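You operate a simulated robot arm through the tools that you are given. There is no shell and no other tool. Be economical: measure what you need, move in short steps, check, and stop when the job is done.

You run a simulated robot arm. Do the job below in one go: nothing can be reset, and whatever is moved stays where it is left.

TASK
Turn the can in the tester plus to plus and test it again.
Fine: it tests at a safe 12 V; switch off whenever the clamp moves, and at the end; the can ends clamped; leave the dial.

Only the result counts: the job must be done as asked and must still hold three seconds after the hand-in. Knocking over, shifting, dropping, spilling or breaking anything else fails it.

THE ROBOT
A 6-joint arm with a two-finger parallel gripper, fixed in place. Base frame: the origin is at the foot of the arm, x ahead of it, y to its left, z up; the work surface is at about z = 0. Readings come in cm, degrees, newtons and seconds.
With the tool pointing down near the work surface it reaches from about 14 to 58 cm from the base axis. Its first joint turns from -66.0 to 66.0 degrees. Payload 2.1 kg.
The tool frame sits at the grasp point between the pads (the TCP): z along the fingers, y along the line on which they close. The tips reach 3 cm beyond it. Largest opening 9.4 cm; finger width 2.8, thickness 1; the body of the gripper, 5 by 9.6 cm, starts 5.5 cm behind the TCP.
Orientation is told as [roll, pitch, yaw] about the base's x, y, z axes, in that order, counted from this pose: with the fingers straight down and closing along the base's y, the tool's x points along the base's -x, its y along +y and its z along -z.

THE INTERFACE
- The arm moves only by the tool arm_command. Its argument "deltas" is a list of rows, each a list of 7 numbers: the gripper command, from -1 (shut) to 1 (fully open), values between in proportion, then the shift along the tool's x, y, z in cm, then the turn, a rotation vector about the tool's x, y, z in degrees. In form: [[fingers, dx, dy, dz, ax, ay, az], ...]. A call has 1 to 20 rows; each row shifts and turns the commanded pose from where the row before left it, along the tool's axes as they then stand. A row lasts 0.2 s, in which the tool goes at most 5 cm and 8.6 degrees; a call with a longer step from one row to the next is refused whole, and so is a gripper value outside its range. Where a pose cannot be reached the arm comes as near as it can. A force on the tool above 40 N (or 10 N above the force at the start of the call, whichever is more), or a blocked arm, ends the call early, and 0.2 s more pass. The fingers move at their own pace (about 7.2 cm/s each) and stop on an object; they squeeze with about 28 N. The grip force told is the motor's: it shows also when the fingers shut on nothing. Time passes only in rows, and 0.2 s behind the last, so rows that do not move let the fingers close. It gives the time, the measured TCP pose, the force on the tool (base axes), the opening and the grip force at its end, in the units of the frame above (readings bear some noise), with the torque about the TCP (base axes, N m) and any sound that the robot's microphone picked up.
- Cameras (640 x 400 px; columns grow to the right, rows downward): "scene" is fixed at [6.21, -38.13, 48.19]; the picture's right is [0.67, -0.74, 0.00], its down [-0.43, -0.40, -0.81] and it looks along [0.60, 0.55, -0.59] (base axes); focal length 214 px, centre (320, 200). "wrist" rides on the gripper at [7.6, 1.4, -10.2] in the tool frame; the picture's right is [-0.18, 0.98, 0.00], its down [-0.75, -0.14, -0.64] and it looks along [-0.63, -0.12, 0.77] (tool axes); focal length 243 px, centre (320, 200). There is no depth. A picture from a camera that has moved, and an enlarged one, comes with that camera's place and axes in the base frame and with its lens.
- capture(camera): a new picture of that camera. The clock stands still meanwhile.
- enlarge(camera, box): a new picture of the part [left, top, right, bottom] of that camera's present view, enlarged. The clock stands still meanwhile.
- finish_job(): hands the job in; it is judged then, once.

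Work in short steps. Places have to be worked out from the pictures, the camera data and where the tool is seen: move nearer, look again, correct. Check each grasp and each placing, and mend what went wrong. You have 120 turns and 84 pictures in all, those below and enlarged ones among them. Open the gripper and draw the arm clear of the work before you hand the job in, unless the task says otherwise; then end with one line.

The tools are called after "Request:" as name(argument=value, ...) on one line, values as JSON. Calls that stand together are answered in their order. arm_command: Moves the arm, as the interface text tells. Its arguments: {"type":"object","properties":{"deltas":{"type":"array","items":{"type":"array","items":{"type":"number"}}}},"required":["deltas"]} The other tools are called the same way: capture (camera) takes a picture; enlarge (camera, box) takes an enlarged picture of a part of a camera's view; finish_job () hands the job in.

At the start:

```text
clock: 0.0
tcp_pos: [27.05, -0.32, 40.47]
tool_rot: [-0.1, 0.0, 0.0]
ft_force: [-0.7, -0.4, -0.9]
moment: [-0.01, 0.01, -0.03]
finger_gap: 9.41
finger_force: 0.0
```

scene: 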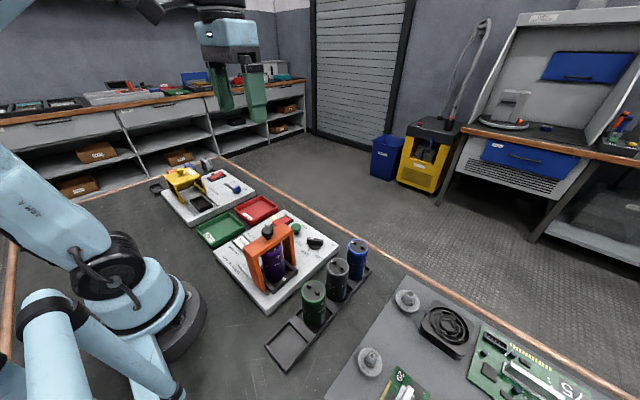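
wrist: 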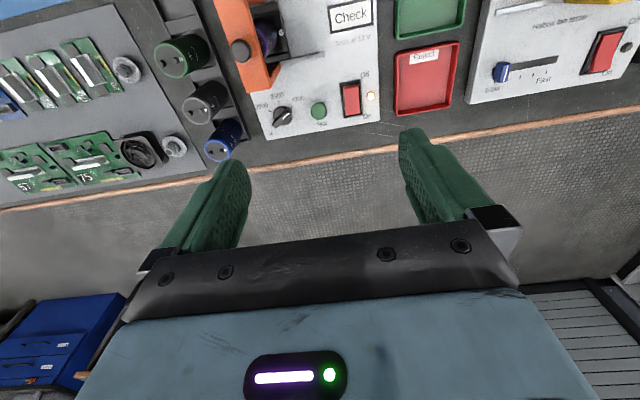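

I'll look closely at the tester, the can and the switch first.

Request:
enlarge(camera="scene", box=[200, 200, 380, 320])

Request:
enlarge(camera="wrist", box=[140, 0, 400, 163])

```text
3.33 times, centred on (290, 260) of scene
camera zoom: at [6.21, -38.13, 48.19], right [0.67, -0.74, 0.0], down [-0.43, -0.4, -0.81], along [0.6, 0.55, -0.59], focal length 715 px, centre (420, 0)
```

zoom: 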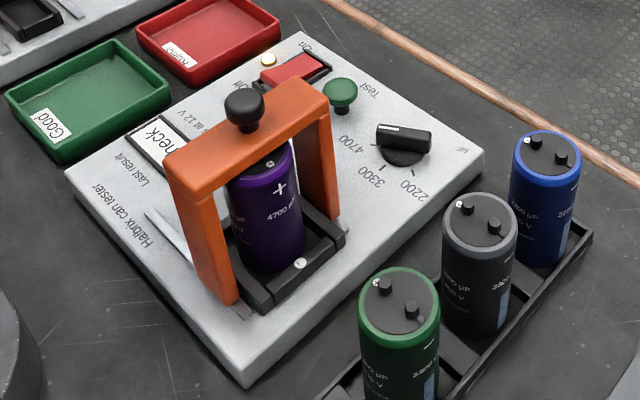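

```text
2.45 times, centred on (270, 82) of wrist
camera zoom: at [19.32, 1.2, 50.7], right [0.18, 0.98, 0.0], down [0.75, -0.14, 0.64], along [0.63, -0.12, -0.77], focal length 595 px, centre (443, 491)
```

zoom: 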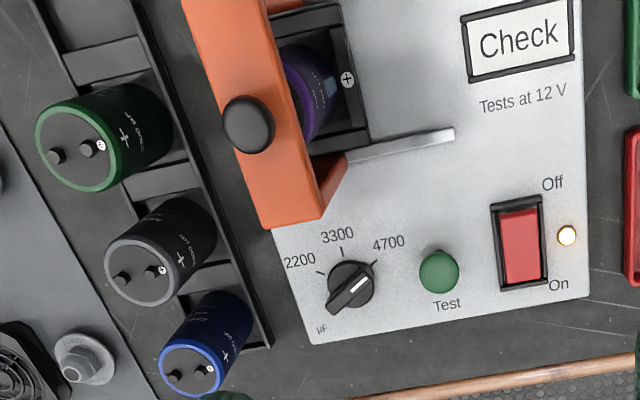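

The lamp is lit (tester on), and the bridge clamp over the purple can seems to run in slots along y. I move closer to look at the panel.

Request:
arm_command(deltas=[[-1, 1.75, 0.6, 3.6, 0, 0, 0], [-1, 1.75, 0.6, 3.6, 0, 0, 0], [-1, 1.75, 0.6, 3.6, 0, 0, 0], [-1, 1.75, 0.6, 3.6, 0, 0, 0], [-1, 0, 0, 0, 0, 0, 0]])

Request:
capture(camera="wrist")

```text
clock: 1.2
tcp_pos: [19.74, 2.17, 25.77]
tool_rot: [-0.1, 0.1, 0.0]
ft_force: [0.3, 0.5, -0.2]
moment: [0.0, -0.02, 0.0]
finger_gap: 0.0
finger_force: 28.2
```

```text
79 pictures are left
camera wrist: at [12.13, 3.63, 36.0], right [0.18, 0.98, 0.0], down [0.75, -0.14, 0.64], along [0.63, -0.12, -0.77], focal length 243 px, centre (320, 200)
```

wrist: 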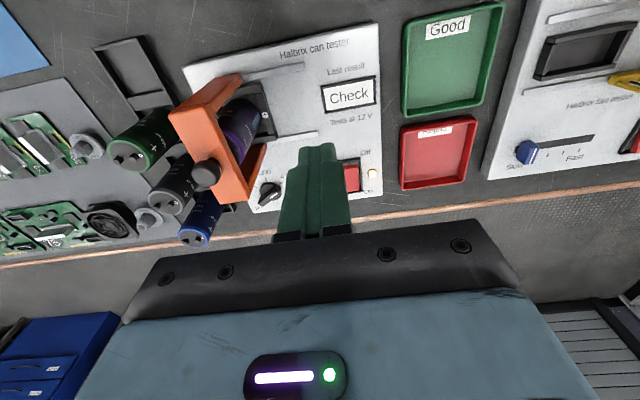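

Turning the wrist to yaw -90 gives a view of the can and nest from the other side, and this is also a candidate grasp orientation.

Request:
arm_command(deltas=[[-1, -2.1, 3, -2.1, 0, 0, 0], [-1, -2.1, 3, -2.1, 0, 0, 0], [-1, 0, 0, 0, 0, 0, 8.18], [-1, 0, 0, 0, 0, 0, 8.18], [-1, 0, 0, 0, 0, 0, 8.18], [-1, 0, 0, 0, 0, 0, 8.18], [-1, 0, 0, 0, 0, 0, 8.18], [-1, 0, 0, 0, 0, 0, 8.18], [-1, 0, 0, 0, 0, 0, 8.18], [-1, 0, 0, 0, 0, 0, 8.18], [-1, 0, 0, 0, 0, 0, 8.18], [-1, 0, 0, 0, 0, 0, 8.18], [-1, 0, 0, 0, 0, 0, 8.18], [-1, 0, 0, 0, 0, 0, 0]])

Request:
capture(camera="wrist")

```text
clock: 4.2
tcp_pos: [24.28, 8.05, 30.33]
tool_rot: [-0.1, 0.1, -90.1]
ft_force: [0.2, -0.2, 1.2]
moment: [0.01, -0.03, 0.0]
finger_gap: 0.0
finger_force: 27.9
```

```text
78 pictures are left
camera wrist: at [25.59, 15.74, 40.61], right [0.98, -0.19, 0.0], down [-0.14, -0.75, 0.64], along [-0.12, -0.63, -0.77], focal length 243 px, centre (320, 200)
```

wrist: 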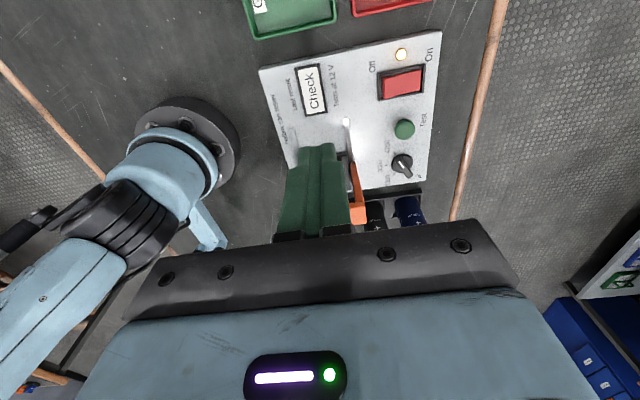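

The can is hidden by the fingers, so I back off along +y for a clear view.

Request:
arm_command(deltas=[[-1, 4, 0, 0, 0, 0, 0], [-1, 4, 0, 0, 0, 0, 0], [-1, 4, 0, 0, 0, 0, 0], [-1, 0, 0, 3, 0, 0, 0], [-1, 0, 0, 3, 0, 0, 0], [-1, 0, 0, 0, 0, 0, 0]])

Request:
enlarge(camera="wrist", box=[200, 40, 480, 215])

```text
clock: 5.6
tcp_pos: [24.37, 20.18, 24.17]
tool_rot: [0.0, -0.1, -90.0]
ft_force: [0.3, -0.2, 0.0]
moment: [-0.02, 0.01, 0.02]
finger_gap: 0.0
finger_force: 28.1
```

```text
2.29 times, centred on (340, 128) of wrist
camera zoom: at [25.75, 27.83, 34.48], right [0.98, -0.18, 0.0], down [-0.14, -0.75, 0.64], along [-0.12, -0.63, -0.77], focal length 555 px, centre (274, 366)
```

zoom: 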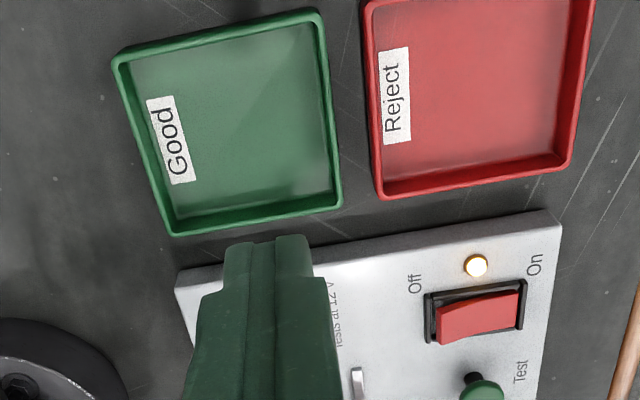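

The fingers block that view. I place the camera over the can instead, with the tool offset to the side in x.

Request:
arm_command(deltas=[[-1, -4, 1, -0.5, 0, 0, 0], [-1, -4, 1, -0.5, 0, 0, 0], [-1, -4, 1, -0.5, 0, 0, 0], [-1, -4, 1, -0.5, 0, 0, 0], [-1, -4, 1, 0, 0, 0, 0], [-1, -4, 1, 0, 0, 0, 0], [-1, -4, 1, 0, 0, 0, 0], [-1, 0, 0, 0, 0, 0, 0]])

Request:
capture(camera="wrist")

```text
clock: 7.4
tcp_pos: [31.24, -7.99, 26.31]
tool_rot: [0.1, -0.1, -89.9]
ft_force: [0.6, -0.1, -0.6]
moment: [-0.02, -0.04, -0.02]
finger_gap: 0.0
finger_force: 28.5
```

```text
76 pictures are left
camera wrist: at [32.6, -0.27, 36.55], right [0.98, -0.18, 0.0], down [-0.14, -0.75, 0.64], along [-0.12, -0.63, -0.77], focal length 243 px, centre (320, 200)
```

wrist: 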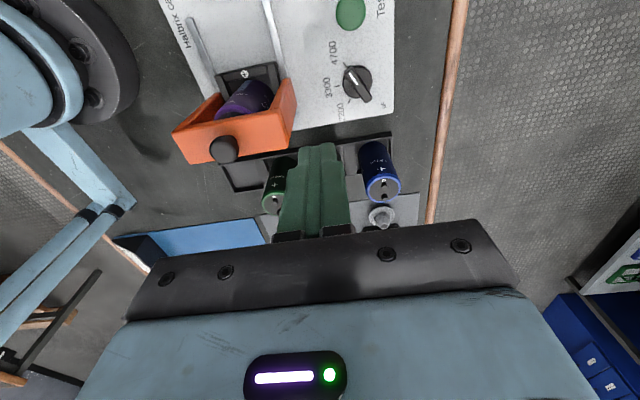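

Request:
enlarge(camera="wrist", box=[150, 0, 406, 160])

Request:
enlarge(camera="scene", box=[235, 215, 315, 300])

```text
2.50 times, centred on (278, 80) of wrist
camera zoom: at [32.6, -0.27, 36.55], right [0.98, -0.18, 0.0], down [-0.14, -0.75, 0.64], along [-0.12, -0.63, -0.77], focal length 606 px, centre (425, 500)
```

zoom: 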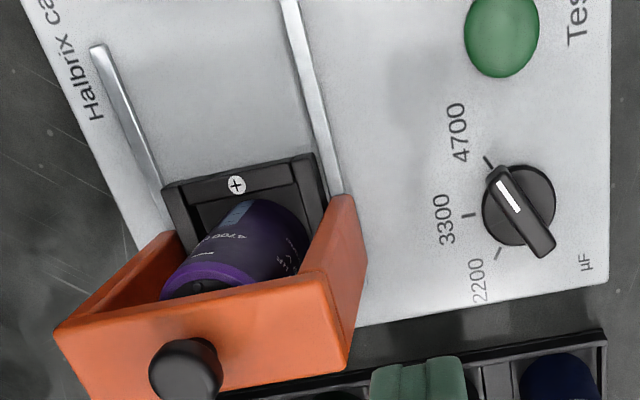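

```text
4.71 times, centred on (275, 258) of scene
camera zoom: at [6.21, -38.13, 48.19], right [0.67, -0.74, 0.0], down [-0.43, -0.4, -0.81], along [0.6, 0.55, -0.59], focal length 1009 px, centre (532, -71)
```

zoom: 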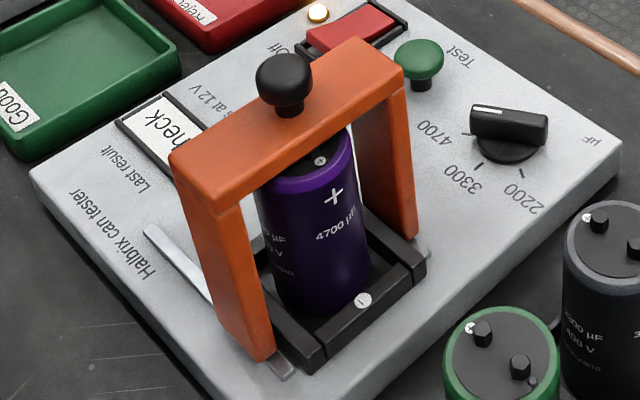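

The nest's + is on the +y side, and the can's + faces -y, so it is reversed. First I switch off: the rocker's Off end is at about (33.4, 4.8), so I hover above it.

Request:
arm_command(deltas=[[-1, 4.27, 0.76, 0, 0, 0, 0], [-1, 4.27, 0.76, 0, 0, 0, 0], [-1, 4.27, 0.76, 0, 0, 0, 0], [-1, 0, 0, 4.7, 0, 0, 0], [-1, 0, 0, 4.7, 0, 0, 0], [-1, 0, 0, 4.7, 0, 0, 0], [-1, 0, 0, 0, 0, 0, 0]])

Request:
enlarge(camera="wrist", box=[160, 0, 480, 200])

Request:
enlarge(camera="scene", box=[230, 180, 350, 260])

```text
clock: 9.0
tcp_pos: [33.1, 4.79, 11.79]
tool_rot: [-0.1, 0.0, -89.9]
ft_force: [0.5, 0.0, -0.3]
moment: [0.04, 0.02, 0.02]
finger_gap: 0.0
finger_force: 28.5
```

```text
2.00 times, centred on (320, 100) of wrist
camera zoom: at [34.5, 12.47, 22.04], right [0.98, -0.18, 0.0], down [-0.14, -0.75, 0.64], along [-0.12, -0.63, -0.77], focal length 485 px, centre (320, 400)
```

zoom: 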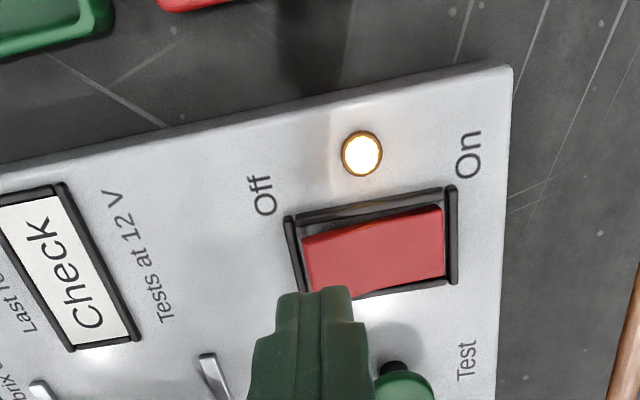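

```text
5.00 times, centred on (290, 220) of scene
camera zoom: at [6.21, -38.13, 48.19], right [0.67, -0.74, 0.0], down [-0.43, -0.4, -0.81], along [0.6, 0.55, -0.59], focal length 1072 px, centre (470, 100)
```

zoom: 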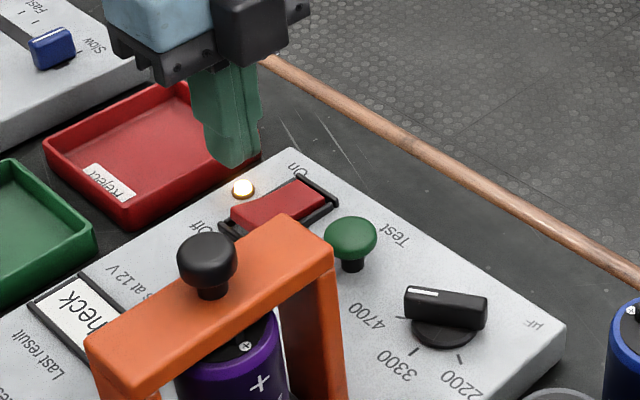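

Aligned over the Off half. I press down gently, step by step.

Request:
arm_command(deltas=[[-1, 0, 0.3, 1.0, 0, 0, 0], [-1, 0, 0, 0.8, 0, 0, 0], [-1, 0, 0, 0.5, 0, 0, 0], [-1, 0, 0, 0.4, 0, 0, 0], [-1, 0, 0, 0.4, 0, 0, 0], [-1, 0, 0, 0.4, 0, 0, 0], [-1, 0, 0, 0.3, 0, 0, 0]])

Request:
enlarge(camera="wrist", box=[160, 0, 480, 200])

```text
clock: 10.6
tcp_pos: [33.74, 4.82, 8.4]
tool_rot: [0.0, 0.0, -90.0]
ft_force: [-0.6, 0.0, 0.7]
moment: [0.01, -0.03, -0.01]
finger_gap: 0.0
finger_force: 27.4
```

```text
2.00 times, centred on (320, 100) of wrist
camera zoom: at [35.08, 12.54, 18.55], right [0.98, -0.18, 0.0], down [-0.14, -0.75, 0.64], along [-0.12, -0.63, -0.77], focal length 485 px, centre (320, 400)
```

zoom: 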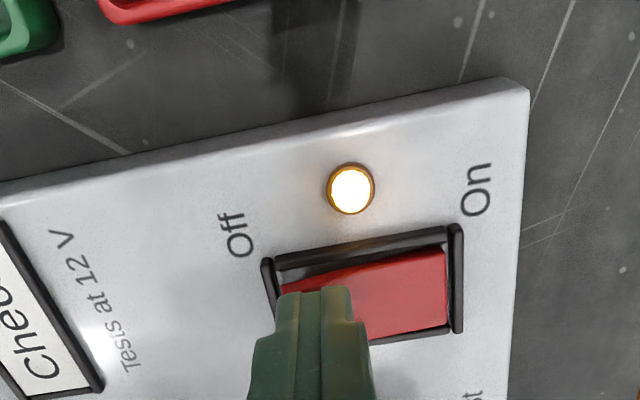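

No contact yet at tip height 5.4; continue down.

Request:
arm_command(deltas=[[-1, 0, -0.3, 0.3, 0, 0, 0], [-1, 0, 0, 0.3, 0, 0, 0], [-1, 0, 0, 0.3, 0, 0, 0], [-1, 0, 0, 0.3, 0, 0, 0], [-1, 0, 0, 0.2, 0, 0, 0]])

Request:
enlarge(camera="wrist", box=[160, 0, 480, 200])

```text
clock: 11.8
tcp_pos: [33.26, 4.87, 7.02]
tool_rot: [-0.1, 0.0, -90.1]
ft_force: [-10.3, -2.5, 37.0]
moment: [-0.14, -0.02, -0.02]
finger_gap: 0.02
finger_force: 27.6
heard: click
```

```text
2.00 times, centred on (320, 100) of wrist
camera zoom: at [34.77, 12.6, 17.29], right [0.98, -0.18, 0.0], down [-0.14, -0.75, 0.64], along [-0.12, -0.63, -0.77], focal length 485 px, centre (320, 400)
```

zoom: 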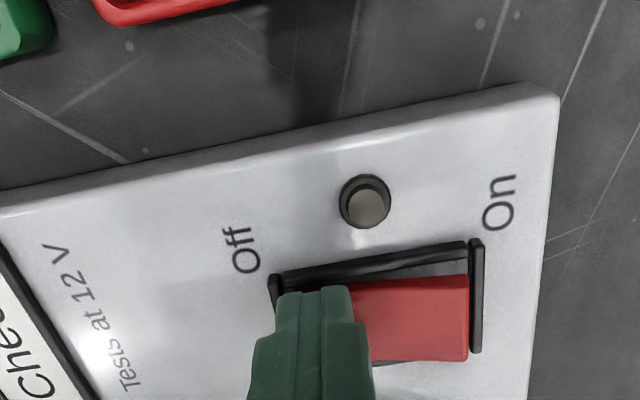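

Switched off (lamp dark, click). I now rise and go above the clamp knob at about (22.3, -8.9, 17), with the fingers half open.

Request:
arm_command(deltas=[[-1, 0, 0, -4.25, 0, 0, 0], [-1, 0, 0, -4.25, 0, 0, 0], [-1, 0, 0, -4.25, 0, 0, 0], [-1, 0, 0, -4.25, 0, 0, 0], [0.1, -3.45, -2.75, 0, 0, 0, 0], [0.1, -3.45, -2.75, 0, 0, 0, 0], [0.1, -3.45, -2.75, 0, 0, 0, 0], [0.1, -3.45, -2.75, 0, 0, 0, 0], [0.1, 0, 0, 1, 0, 0, 0], [0.1, 0, 0, 0, 0, 0, 0]])

Request:
capture(camera="wrist")

Request:
enlarge(camera="scene", box=[200, 190, 350, 290])

```text
clock: 14.0
tcp_pos: [22.52, -8.72, 23.04]
tool_rot: [0.1, 0.0, -89.9]
ft_force: [0.1, -0.5, 0.0]
moment: [-0.01, 0.02, 0.0]
finger_gap: 5.19
finger_force: 0.1
```

```text
69 pictures are left
camera wrist: at [23.86, -1.04, 33.22], right [0.98, -0.18, 0.0], down [-0.14, -0.75, 0.64], along [-0.12, -0.63, -0.77], focal length 243 px, centre (320, 200)
```

wrist: 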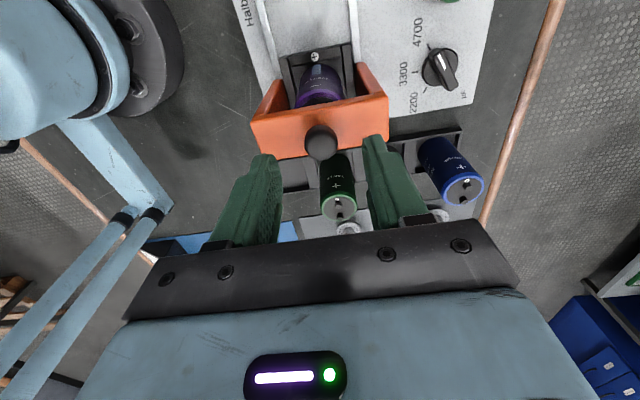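

```text
4.00 times, centred on (275, 240) of scene
camera zoom: at [6.21, -38.13, 48.19], right [0.67, -0.74, 0.0], down [-0.43, -0.4, -0.81], along [0.6, 0.55, -0.59], focal length 858 px, centre (500, 40)
```

zoom: 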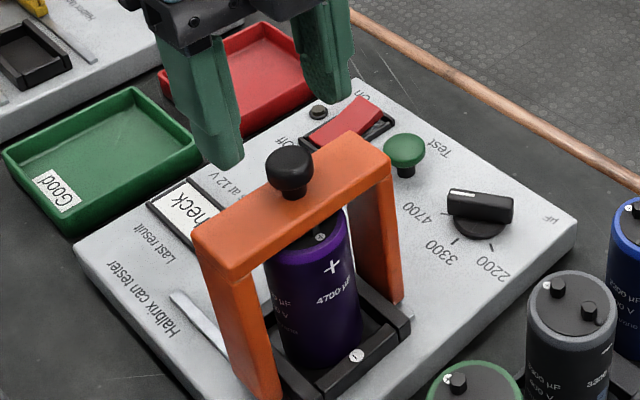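

Knob at (22.4, -9.0, 17.4). I descend to tip height of about 16.3 (just above the crossbar) and grip the knob.

Request:
arm_command(deltas=[[0.1, -0.2, 0, 1.8, 0, 0, 0], [0.1, 0, 0, 1.8, 0, 0, 0], [-1, 0, 0, 0, 0, 0, 0], [-1, 0, 0, 0, 0, 0, 0]])

Request:
enlarge(camera="scene", box=[200, 190, 350, 290])

```text
clock: 15.0
tcp_pos: [22.45, -9.15, 19.44]
tool_rot: [-0.1, 0.0, -89.9]
ft_force: [-2.3, -0.8, -1.5]
moment: [0.16, 0.1, 0.06]
finger_gap: 2.37
finger_force: 44.9
```

```text
4.00 times, centred on (275, 240) of scene
camera zoom: at [6.21, -38.13, 48.19], right [0.67, -0.74, 0.0], down [-0.43, -0.4, -0.81], along [0.6, 0.55, -0.59], focal length 858 px, centre (500, 40)
```

zoom: 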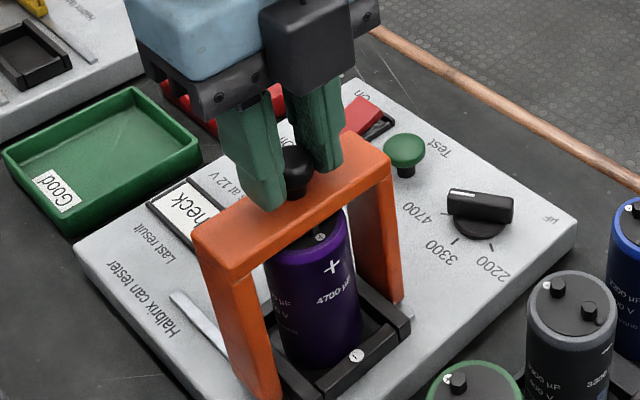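

The knob is gripped (2.4 cm). I pull a little in +y to test that it slides.

Request:
arm_command(deltas=[[-1, 0.5, 0, 0, 0, 0, 0], [-1, 0.7, 0, 0, 0, 0, 0], [-1, 0.8, 0, 0, 0, 0, 0]])

Request:
enlarge(camera="scene", box=[200, 190, 350, 290])

```text
clock: 15.8
tcp_pos: [22.49, -7.12, 19.4]
tool_rot: [0.1, -0.1, -90.0]
ft_force: [-0.4, -1.7, 24.2]
moment: [0.05, 0.19, -0.04]
finger_gap: 2.34
finger_force: 45.1
```

```text
4.00 times, centred on (275, 240) of scene
camera zoom: at [6.2, -38.13, 48.2], right [0.67, -0.74, 0.0], down [-0.43, -0.4, -0.81], along [0.6, 0.55, -0.59], focal length 858 px, centre (500, 40)
```

zoom: 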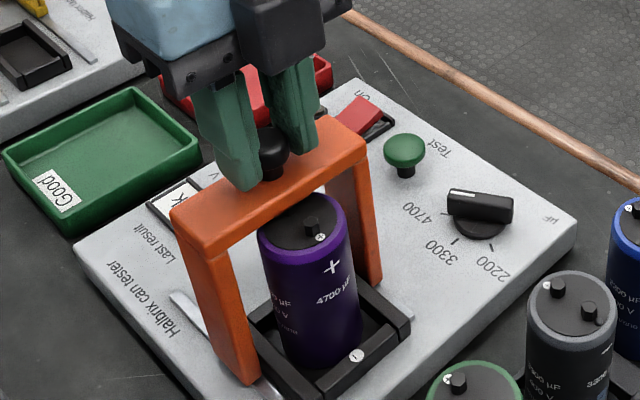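

It slides freely. I continue to the far end of the slots.

Request:
arm_command(deltas=[[-1, 1, 0, -0.1, 0, 0, 0], [-1, 1, 0, 0, 0, 0, 0], [-1, 1, 0, 0, 0, 0, 0], [-1, 1, 0, 0, 0, 0, 0], [-1, 0.8, 0, 0, 0, 0, 0], [-1, 0, 0, 0, 0, 0, 0]])

Request:
enlarge(camera="scene", box=[200, 190, 350, 290])

```text
clock: 17.2
tcp_pos: [22.42, -2.6, 19.44]
tool_rot: [0.5, -0.5, -90.2]
ft_force: [2.3, -3.2, -1.2]
moment: [0.35, 0.16, -0.02]
finger_gap: 2.37
finger_force: 45.1
stopped in row 6: the force on the tool passed its limit at 41 N (the readings are from after the stop); the commanded pose is now the measured one
```

```text
4.00 times, centred on (275, 240) of scene
camera zoom: at [6.21, -38.13, 48.19], right [0.67, -0.74, 0.0], down [-0.43, -0.4, -0.81], along [0.6, 0.55, -0.59], focal length 858 px, centre (500, 40)
```

zoom: 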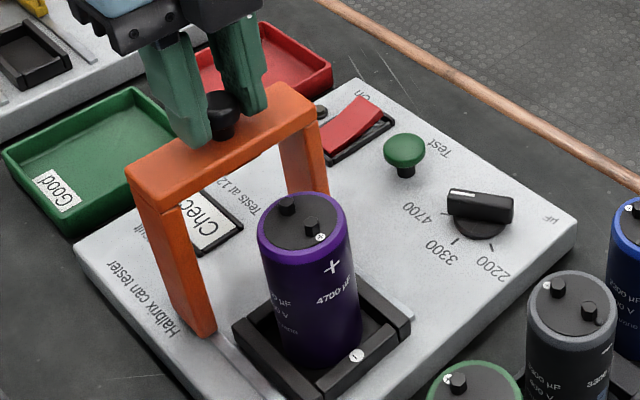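

The bridge is at its far end and the can is clear. I release the knob, rise, and move over the can at about (22.4, -9).

Request:
arm_command(deltas=[[0.3, 0, 0, 0, 0, 0, 0], [0.3, 0, 0, 0, 0, 0, 0], [0.3, 0, 0, -4, 0, 0, 0], [0.7, 0, 0, -2, 0, 0, 0], [0.7, -3.2, 0, 0, 0, 0, 0], [0.7, -3.2, 0, 0, 0, 0, 0], [0.7, 0, 0, 0, 0, 0, 0]])

Request:
capture(camera="wrist")

Request:
enlarge(camera="scene", box=[200, 190, 350, 290])

```text
clock: 18.8
tcp_pos: [22.49, -8.97, 25.6]
tool_rot: [0.6, -0.5, -90.1]
ft_force: [-0.1, -0.4, -0.4]
moment: [-0.02, 0.01, -0.02]
finger_gap: 7.96
finger_force: 0.1
```

```text
64 pictures are left
camera wrist: at [23.8, -1.14, 35.82], right [0.98, -0.19, 0.01], down [-0.15, -0.75, 0.65], along [-0.11, -0.64, -0.76], focal length 243 px, centre (320, 200)
```

wrist: 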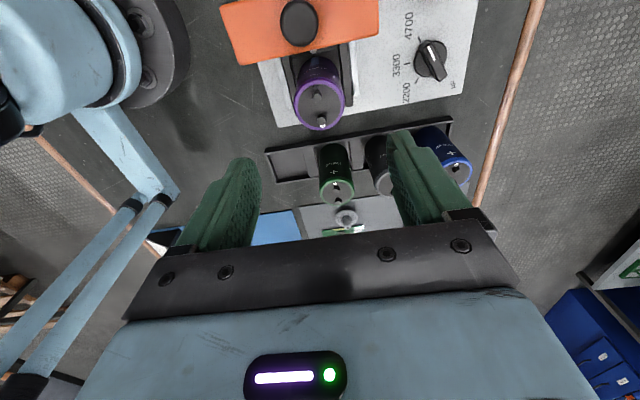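

```text
4.00 times, centred on (275, 240) of scene
camera zoom: at [6.21, -38.13, 48.19], right [0.67, -0.74, 0.0], down [-0.43, -0.4, -0.81], along [0.6, 0.55, -0.59], focal length 858 px, centre (500, 40)
```

zoom: 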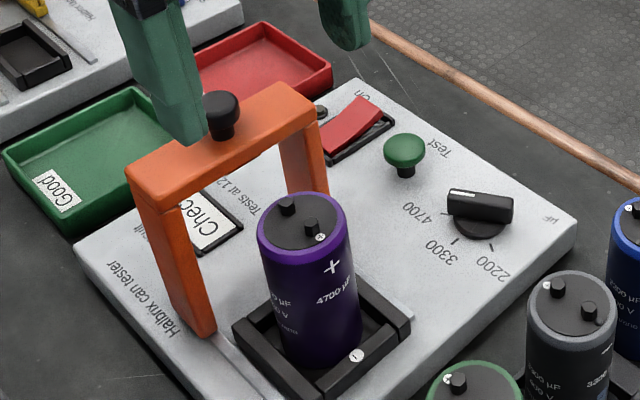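

The can axis is at about (22.6, -9.0), with its top at about 13. I descend to TCP z of about 12 with the fingers open, then look.

Request:
arm_command(deltas=[[0.7, 0, 0.1, 3.4, 0.5, -0.6, 0], [0.7, 0, 0, 3.4, 0, 0, 0], [0.7, 0, 0, 3.4, 0, 0, 0], [0.7, 0, 0, 3.3, 0, 0, 0], [0.7, 0, 0, 0, 0, 0, 0]])

Request:
enlarge(camera="scene", box=[200, 190, 350, 290])

Request:
enlarge(camera="wrist", box=[200, 60, 440, 210])

```text
clock: 20.0
tcp_pos: [22.44, -9.14, 11.99]
tool_rot: [-0.1, -1.1, -90.1]
ft_force: [-0.2, 0.3, -0.9]
moment: [-0.02, 0.03, 0.02]
finger_gap: 7.99
finger_force: 0.0
```

```text
4.00 times, centred on (275, 240) of scene
camera zoom: at [6.21, -38.13, 48.19], right [0.67, -0.74, 0.0], down [-0.43, -0.4, -0.81], along [0.6, 0.55, -0.59], focal length 858 px, centre (500, 40)
```

zoom: 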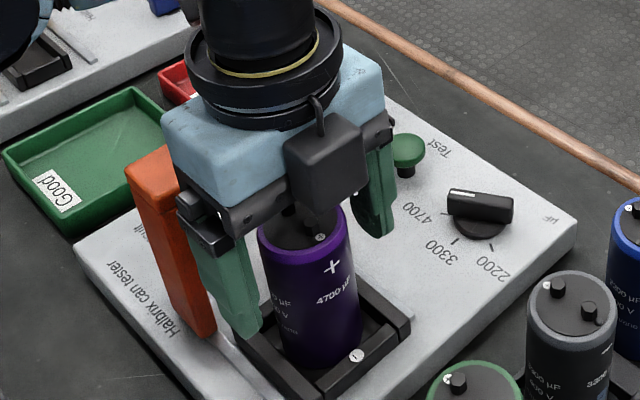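

```text
2.67 times, centred on (320, 135) of wrist
camera zoom: at [23.95, -1.2, 22.13], right [0.98, -0.19, 0.0], down [-0.14, -0.74, 0.66], along [-0.12, -0.65, -0.75], focal length 647 px, centre (320, 373)
```

zoom: 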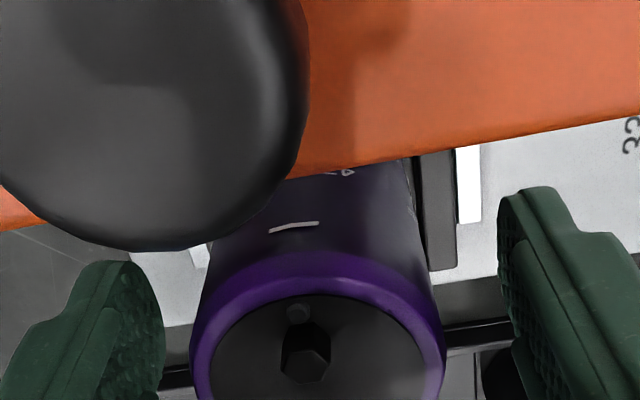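

The can is between the fingers, its minus mark facing +y as expected. I level the tool and grip.

Request:
arm_command(deltas=[[0.7, 0, 0.1, 0, -1.1, 0, 0], [-1, 0, 0, 0, 0, 0, 0], [-1, 0, 0, 0, 0, 0, 0], [-1, 0, 0, 0, 0, 0, 0]])

```text
clock: 21.0
tcp_pos: [22.71, -9.09, 12.04]
tool_rot: [0.9, -1.1, -90.0]
ft_force: [-2.6, -0.3, 4.4]
moment: [-0.02, 0.4, 0.04]
finger_gap: 4.69
finger_force: 28.4
```

Tilt got slightly off (roll 0.9, pitch -1.1). I open, level properly and re-grip so the flip stays upright.

Request:
arm_command(deltas=[[0.7, 0, 0, 0, 0, 0, 0], [0.7, 0, 0, 0, 0, 0, 0], [0.7, 0, 0, 0, 0.9, 1.1, 0], [0.7, 0, 0, 0, 0, 0, 0]])

```text
clock: 22.0
tcp_pos: [22.67, -9.12, 12.04]
tool_rot: [0.1, 0.1, -90.1]
ft_force: [-0.2, 0.7, -0.1]
moment: [-0.02, -0.02, 0.0]
finger_gap: 7.98
finger_force: 0.0
```

Now level; grip.

Request:
arm_command(deltas=[[-1, 0, 0, 0, 0, 0, 0], [-1, 0, 0, 0, 0, 0, 0], [-1, 0, 0, 0, 0, 0, 0]])

Request:
enlarge(camera="scene", box=[230, 220, 320, 290])

```text
clock: 22.8
tcp_pos: [22.67, -9.17, 11.93]
tool_rot: [0.2, -0.1, -90.2]
ft_force: [0.6, -0.2, 0.4]
moment: [-0.02, 0.02, 0.03]
finger_gap: 4.68
finger_force: 27.7
```

```text
5.71 times, centred on (275, 255) of scene
camera zoom: at [6.21, -38.13, 48.19], right [0.67, -0.74, 0.0], down [-0.43, -0.4, -0.81], along [0.6, 0.55, -0.59], focal length 1226 px, centre (577, -114)
```

zoom: 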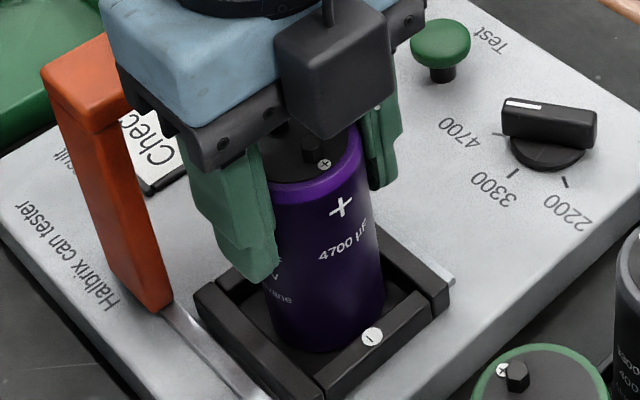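

Gripped, no side loads. I lift 5 cm slowly.

Request:
arm_command(deltas=[[-1, 0, 0, -0.5, 0, 0, 0], [-1, 0, 0, -1.5, 0, 0, 0], [-1, 0, 0, -1.5, 0, 0, 0], [-1, 0, 0, -1.5, 0, 0, 0], [-1, 0, 0, 0, 0, 0, 0]])

Request:
enlarge(camera="scene", box=[200, 190, 350, 290])

```text
clock: 24.0
tcp_pos: [22.79, -9.13, 16.9]
tool_rot: [0.2, -0.1, -90.1]
ft_force: [-0.8, -0.1, -3.3]
moment: [-0.03, 0.02, 0.02]
finger_gap: 4.69
finger_force: 27.8
```

```text
4.00 times, centred on (275, 240) of scene
camera zoom: at [6.21, -38.13, 48.19], right [0.67, -0.74, 0.0], down [-0.43, -0.4, -0.81], along [0.6, 0.55, -0.59], focal length 858 px, centre (500, 40)
```

zoom: 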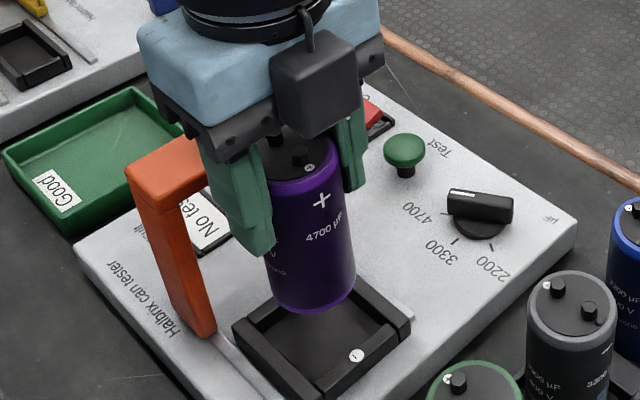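

The can is free. I turn it 180° about its own axis, towards yaw +90 (first part).

Request:
arm_command(deltas=[[-1, 0, 0, 0, 0, 0, -8.18], [-1, 0, 0, 0, 0, 0, -8.18], [-1, 0, 0, 0, 0, 0, -8.18], [-1, 0, 0, 0, 0, 0, -8.18], [-1, 0, 0, 0, 0, 0, -8.18], [-1, 0, 0, 0, 0, 0, -8.18], [-1, 0, 0, 0, 0, 0, -8.18], [-1, 0, 0, 0, 0, 0, -8.18], [-1, 0, 0, 0, 0, 0, -8.18], [-1, 0, 0, 0, 0, 0, -8.18], [-1, 0, 0, 0, 0, 0, -8.18], [-1, 0, 0, 0, 0, 0, 0]])

Request:
arm_command(deltas=[[-1, 0, 0, 0, 0, 0, -8.18], [-1, 0, 0, 0, 0, 0, -8.18], [-1, 0, 0, 0, 0, 0, -8.18], [-1, 0, 0, 0, 0, 0, -8.18], [-1, 0, 0, 0, 0, 0, -8.18], [-1, 0, 0, 0, 0, 0, -8.18], [-1, 0, 0, 0, 0, 0, -8.18], [-1, 0, 0, 0, 0, 0, -8.18], [-1, 0, 0, 0, 0, 0, -8.18], [-1, 0, 0, 0, 0, 0, -8.18], [-1, 0, 0, 0, 0, 0, -8.18], [-1, 0, 0, 0, 0, 0, 0]])

Request:
enlarge(camera="scene", box=[200, 190, 350, 290])

Request:
capture(camera="wrist")

```text
clock: 26.6
tcp_pos: [22.66, -9.04, 17.0]
tool_rot: [0.1, -0.2, 0.0]
ft_force: [0.5, -1.1, -2.3]
moment: [-0.01, -0.02, -0.01]
finger_gap: 4.69
finger_force: 28.1
```

```text
clock: 29.2
tcp_pos: [22.7, -9.04, 17.06]
tool_rot: [-0.2, -0.1, 90.0]
ft_force: [0.3, 0.9, -3.0]
moment: [-0.02, 0.05, -0.01]
finger_gap: 4.7
finger_force: 28.6
```

```text
4.00 times, centred on (275, 240) of scene
camera zoom: at [6.21, -38.13, 48.19], right [0.67, -0.74, 0.0], down [-0.43, -0.4, -0.81], along [0.6, 0.55, -0.59], focal length 858 px, centre (500, 40)
```

zoom: 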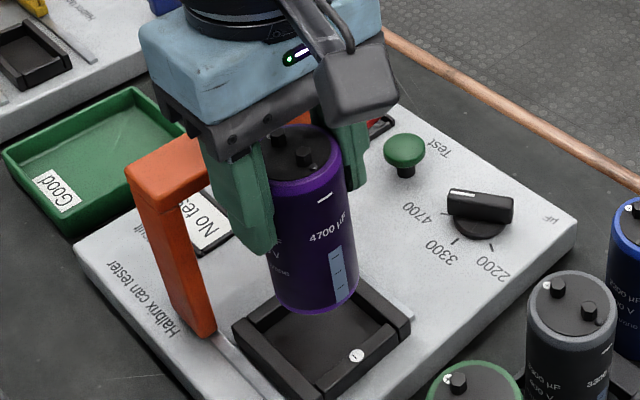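

```text
57 pictures are left
camera wrist: at [21.2, -16.66, 27.25], right [-0.98, 0.18, 0.0], down [0.14, 0.75, 0.64], along [0.12, 0.63, -0.77], focal length 243 px, centre (320, 200)
```

wrist: 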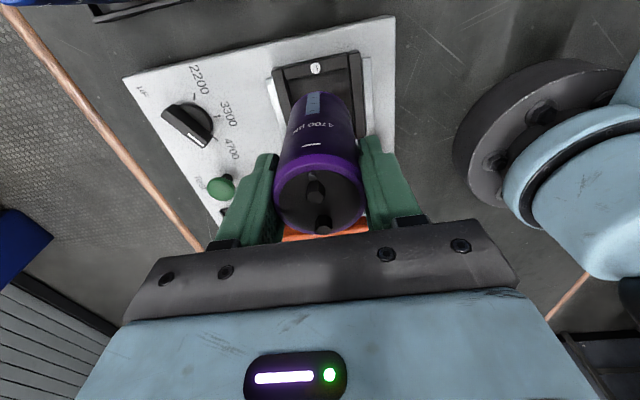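

Flipped: minus now faces -y, plus faces +y. I lower it back into the nest.

Request:
arm_command(deltas=[[-1, 0.1, 0, 1.5, 0, 0, 0], [-1, 0, 0, 1.5, 0, 0, 0], [-1, 0, 0, 1.0, 0, 0, 0], [-1, 0, 0, 0.5, 0, 0, 0], [-1, 0, 0, 0.3, 0, 0, 0], [-1, 0, 0, 0.2, 0, 0, 0], [-1, 0, 0, 0, 0, 0, 0]])

Request:
enlarge(camera="scene", box=[230, 220, 320, 290])

```text
clock: 30.8
tcp_pos: [22.61, -9.26, 12.05]
tool_rot: [0.0, -0.1, 89.8]
ft_force: [-1.4, 3.1, 22.2]
moment: [0.17, 0.29, 0.02]
finger_gap: 4.72
finger_force: 28.1
```

```text
5.71 times, centred on (275, 255) of scene
camera zoom: at [6.2, -38.13, 48.2], right [0.67, -0.74, 0.0], down [-0.43, -0.4, -0.81], along [0.6, 0.55, -0.59], focal length 1226 px, centre (577, -114)
```

zoom: 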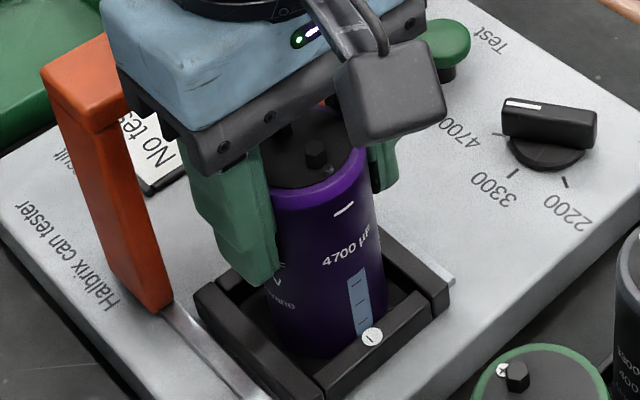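

It sits on the nest floor (22 N up, same height). I release and rise, then check.

Request:
arm_command(deltas=[[0.5, 0, 0, 0, 0, 0, 0], [0.7, 0, 0, 0, 0, 0, 0], [0.7, 0, 0, 0, 0, 0, 0], [0.7, 0, 0, -3, 0, 0, 0], [0.7, 0, 0, -4, 0, 0, 0], [0.7, 0, 0, -4, 0, 0, 0], [0.7, 0, 0, -2, 0, 0, 0], [0.7, 0, 0, 0, 0, 0, 0]])

Request:
enlarge(camera="scene", box=[230, 220, 320, 290])

Request:
enlarge(camera="wrist", box=[200, 0, 440, 150])

```text
clock: 32.6
tcp_pos: [22.38, -9.46, 25.0]
tool_rot: [-0.2, 0.1, 89.9]
ft_force: [0.6, -0.4, -0.5]
moment: [0.02, 0.0, 0.01]
finger_gap: 8.01
finger_force: 0.1
```

```text
5.71 times, centred on (275, 255) of scene
camera zoom: at [6.21, -38.13, 48.19], right [0.67, -0.74, 0.0], down [-0.43, -0.4, -0.81], along [0.6, 0.55, -0.59], focal length 1226 px, centre (577, -114)
```

zoom: 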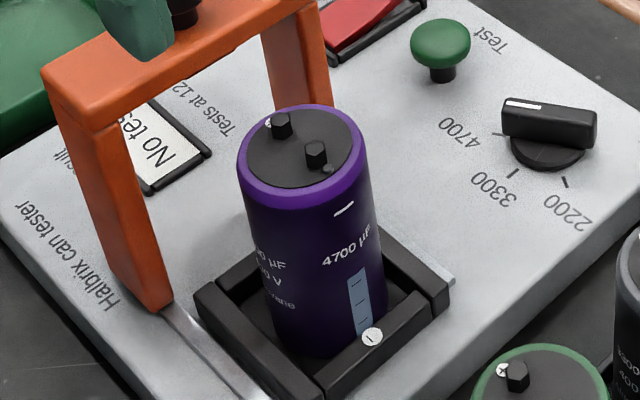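

```text
2.67 times, centred on (320, 75) of wrist
camera zoom: at [20.98, -17.01, 35.19], right [-0.98, 0.19, 0.0], down [0.14, 0.75, 0.64], along [0.12, 0.63, -0.77], focal length 647 px, centre (320, 533)
```

zoom: 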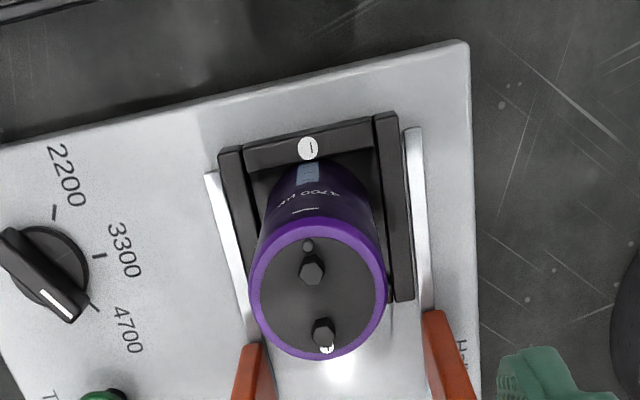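

The can stands upright in the nest, + terminal on +y. I go to the knob at (22.4, -2.5) to slide the clamp back.

Request:
arm_command(deltas=[[0.1, -3.45, 0, 0, 0, 0, 0], [0.1, -3.45, 0, 0, 0, 0, 0], [0.1, 0, 0, 2, 0, 0, 0], [0.1, 0, 0, 0, 0, 0, 0]])

Request:
capture(camera="wrist")

```text
clock: 33.6
tcp_pos: [22.83, -2.22, 23.09]
tool_rot: [-0.1, 0.1, 89.9]
ft_force: [0.6, -0.8, 0.3]
moment: [0.02, -0.01, -0.01]
finger_gap: 5.18
finger_force: 0.0
```

```text
53 pictures are left
camera wrist: at [21.35, -9.82, 33.32], right [-0.98, 0.19, 0.0], down [0.14, 0.75, 0.64], along [0.12, 0.63, -0.77], focal length 243 px, centre (320, 200)
```

wrist: 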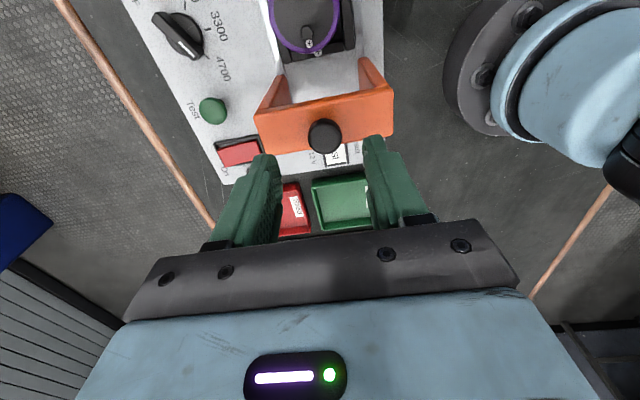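

Knob computed at (22.5, -2.3). Descend and grip.

Request:
arm_command(deltas=[[0.1, 0.1, 0.3, 1.8, 0, 0, 0], [0.1, 0, 0, 1.75, 0, 0, 0], [-1, 0, 0, 0, 0, 0, 0], [-1, 0, 0, 0, 0, 0, 0]])

```text
clock: 34.6
tcp_pos: [22.51, -2.5, 19.44]
tool_rot: [-0.3, 0.0, 89.8]
ft_force: [3.2, -0.5, -5.3]
moment: [0.01, 0.03, 0.03]
finger_gap: 2.37
finger_force: 45.2
```

Gripped. I slide the clamp -y, 6.5 cm, back over the can.

Request:
arm_command(deltas=[[-1, 0.6, 0, 0, 0, 0, 0], [-1, 1, 0, 0, 0, 0, 0], [-1, 1, 0, 0, 0, 0, 0], [-1, 1, 0, 0, 0, 0, 0], [-1, 0, 0, 0, 0, 0, 0]])

Request:
enlarge(camera="scene", box=[200, 190, 350, 290])

```text
clock: 35.8
tcp_pos: [22.44, -5.99, 19.44]
tool_rot: [-0.3, 0.0, 89.9]
ft_force: [17.5, 0.4, -23.2]
moment: [0.54, -0.19, -0.03]
finger_gap: 2.34
finger_force: 44.9
```

```text
4.00 times, centred on (275, 240) of scene
camera zoom: at [6.22, -38.13, 48.19], right [0.67, -0.74, 0.0], down [-0.43, -0.4, -0.81], along [0.6, 0.55, -0.59], focal length 858 px, centre (500, 40)
```

zoom: 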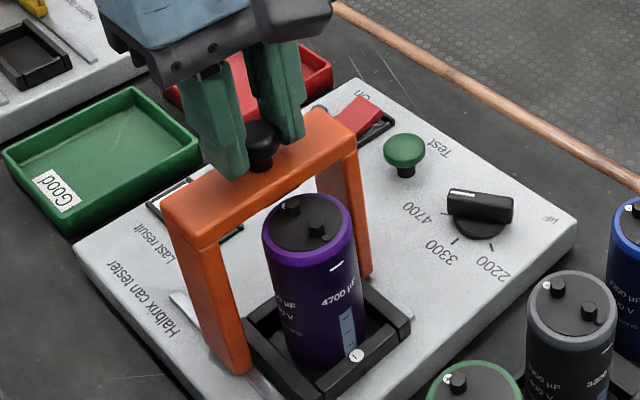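

Half-way, can undisturbed. I relieve the side load slightly and go on to the stop.

Request:
arm_command(deltas=[[-1, 0.8, -0.1, 0.1, 0, 0, 0], [-1, 0.8, 0, 0, 0, 0, 0], [-1, 0.7, 0, 0, 0, 0, 0], [-1, 0.5, 0, 0, 0, 0, 0], [-1, 0.3, 0, 0, 0, 0, 0], [-1, 0.2, 0, 0, 0, 0, 0]])

Request:
enlarge(camera="scene", box=[200, 190, 350, 290])

```text
clock: 36.6
tcp_pos: [22.64, -8.19, 19.41]
tool_rot: [0.2, 0.0, 89.8]
ft_force: [-0.7, -1.6, 1.9]
moment: [0.3, -0.07, 0.08]
finger_gap: 2.37
finger_force: 44.7
stopped in row 3: the force on the tool passed its limit at 44 N (the readings are from after the stop); the commanded pose is now the measured one
```

```text
4.00 times, centred on (275, 240) of scene
camera zoom: at [6.21, -38.13, 48.19], right [0.67, -0.74, 0.0], down [-0.43, -0.4, -0.81], along [0.6, 0.55, -0.59], focal length 858 px, centre (500, 40)
```

zoom: 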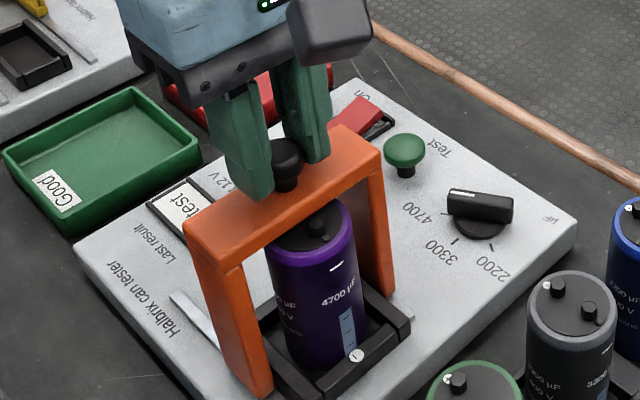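

Stopped at y = -8.2, about 0.9 cm short of the original place, and the load is now gone. I continue with small steps and watch the force.

Request:
arm_command(deltas=[[-1, 0.2, 0, 0, 0, 0, 0], [-1, 0.2, 0, 0, 0, 0, 0], [-1, 0, 0, 0, 0, 0, 0]])

```text
clock: 37.4
tcp_pos: [22.54, -8.63, 19.46]
tool_rot: [0.2, 0.1, 89.8]
ft_force: [5.4, 1.2, 24.1]
moment: [-0.16, -0.17, 0.02]
finger_gap: 2.37
finger_force: 45.0
```

It moves; the load is only vertical (tool pressing down slightly), so I raise a touch and continue.

Request:
arm_command(deltas=[[-1, 0.15, 0, -0.06, 0, 0, 0], [-1, 0.15, 0, 0, 0, 0, 0], [-1, 0.15, 0, 0, 0, 0, 0], [-1, 0.1, 0, 0, 0, 0, 0], [-1, 0, 0, 0, 0, 0, 0]])

Request:
enlarge(camera="scene", box=[200, 190, 350, 290])

```text
clock: 38.6
tcp_pos: [22.45, -9.06, 19.36]
tool_rot: [0.1, -0.2, 89.8]
ft_force: [6.0, 15.1, -12.2]
moment: [-0.21, -0.14, 0.05]
finger_gap: 2.34
finger_force: 44.9
```

```text
4.00 times, centred on (275, 240) of scene
camera zoom: at [6.21, -38.13, 48.19], right [0.67, -0.74, 0.0], down [-0.43, -0.4, -0.81], along [0.6, 0.55, -0.59], focal length 858 px, centre (500, 40)
```

zoom: 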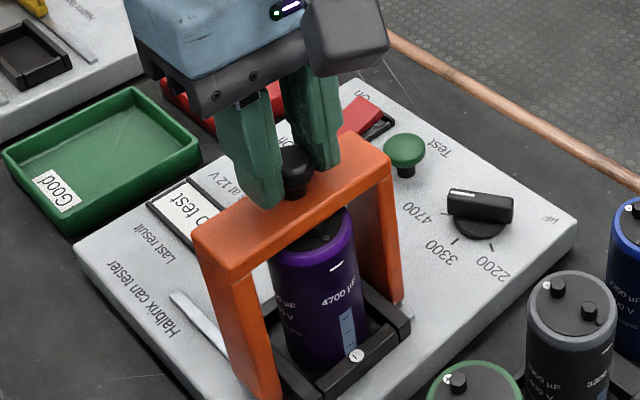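

The clamp is back at its original place against the stop. I release, rise, and move over the On half of the rocker (36.8, 4.9), fingers closed.

Request:
arm_command(deltas=[[0.1, 0, 0, 0, 0, 0, 0], [0.1, 0, 0, 0, 0, 0, 0], [0.1, 0, 0, -3, 0, 0, 0], [0.1, 0, 0, -3, 0, 0, 0], [-1, -3.5, -3.6, 0, 0, 0, 0], [-1, -3.5, -3.6, 0, 0, 0, 0], [-1, -3.5, -3.6, 0, 0, 0, 0], [-1, -3.5, -3.5, 0, 0, 0, 0], [-1, 0, 0, 4.5, 0, 0, 0], [-1, 0, 0, 4.5, 0, 0, 0], [-1, 0, 0, 4.5, 0, 0, 0], [-1, 0, 0, 0, 0, 0, 0]])

Request:
enlarge(camera="wrist", box=[160, 0, 480, 200])

Request:
enlarge(camera="scene", box=[200, 190, 350, 290])

```text
refused: row 5 steps farther than a row can; nothing moved
```

```text
2.00 times, centred on (320, 100) of wrist
camera zoom: at [21.05, -16.57, 29.67], right [-0.98, 0.19, 0.0], down [0.14, 0.75, 0.64], along [0.12, 0.63, -0.76], focal length 485 px, centre (320, 400)
```

zoom: 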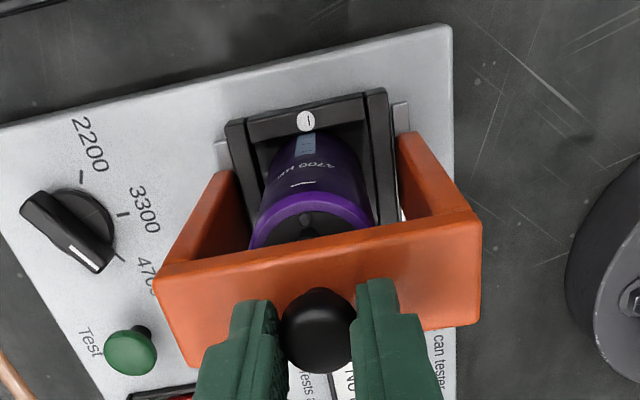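

```text
4.00 times, centred on (275, 240) of scene
camera zoom: at [6.21, -38.13, 48.19], right [0.67, -0.74, 0.0], down [-0.43, -0.4, -0.81], along [0.6, 0.55, -0.59], focal length 858 px, centre (500, 40)
```

zoom: 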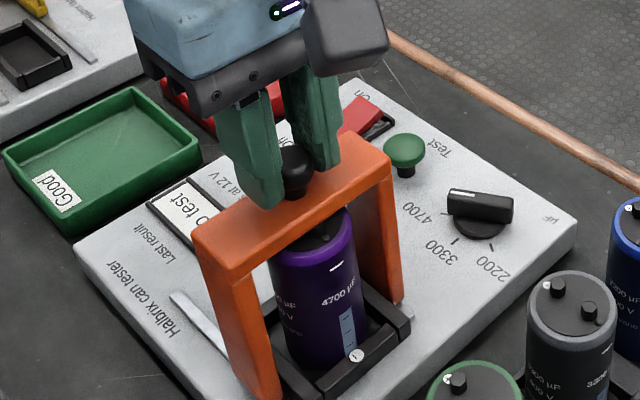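

The step was slightly too long; I repeat it with shorter rows.

Request:
arm_command(deltas=[[0.1, 0, 0, 0, 0, 0, 0], [0.1, 0, 0, 0, 0, 0, 0], [0.1, 0, 0, -3, 0, 0, 0], [0.1, 0, 0, -3, 0, 0, 0], [-1, -2.8, -2.86, 0, 0, 0, 0], [-1, -2.8, -2.86, 0, 0, 0, 0], [-1, -2.8, -2.86, 0, 0, 0, 0], [-1, -2.8, -2.86, 0, 0, 0, 0], [-1, -2.8, -2.86, 0, 0, 0, 0], [-1, 0, 0, 4.5, 0, 0, 0], [-1, 0, 0, 4.5, 0, 0, 0], [-1, 0, 0, 4.5, 0, 0, 0], [-1, 0, 0, 0, 0, 0, 0]])

Request:
enlarge(camera="wrist", box=[160, 0, 480, 200])

Request:
enlarge(camera="scene", box=[200, 190, 350, 290])

```text
clock: 41.4
tcp_pos: [36.59, 5.03, 11.73]
tool_rot: [0.2, 0.1, 89.8]
ft_force: [0.7, -0.9, -1.0]
moment: [-0.02, -0.02, 0.0]
finger_gap: 0.0
finger_force: 27.9
```

```text
2.00 times, centred on (320, 100) of wrist
camera zoom: at [35.08, -2.53, 22.03], right [-0.98, 0.19, 0.0], down [0.14, 0.75, 0.64], along [0.12, 0.63, -0.77], focal length 485 px, centre (320, 400)
```

zoom: 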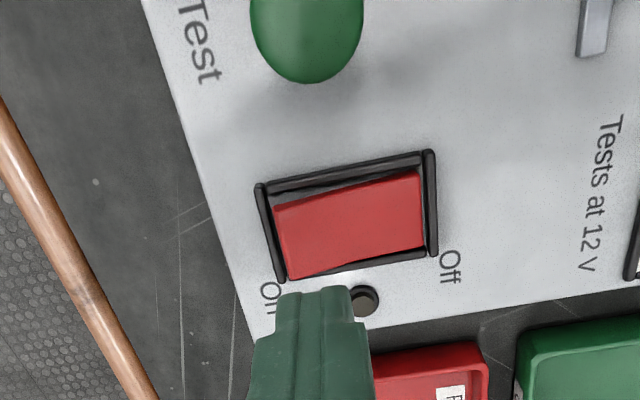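

```text
4.00 times, centred on (275, 240) of scene
camera zoom: at [6.21, -38.13, 48.19], right [0.67, -0.74, 0.0], down [-0.43, -0.4, -0.81], along [0.6, 0.55, -0.59], focal length 858 px, centre (500, 40)
```

zoom: 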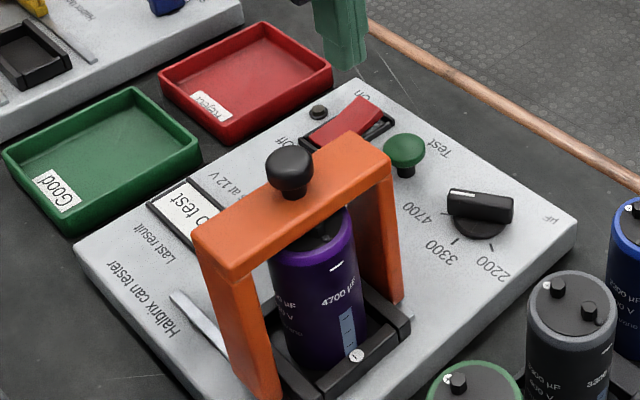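

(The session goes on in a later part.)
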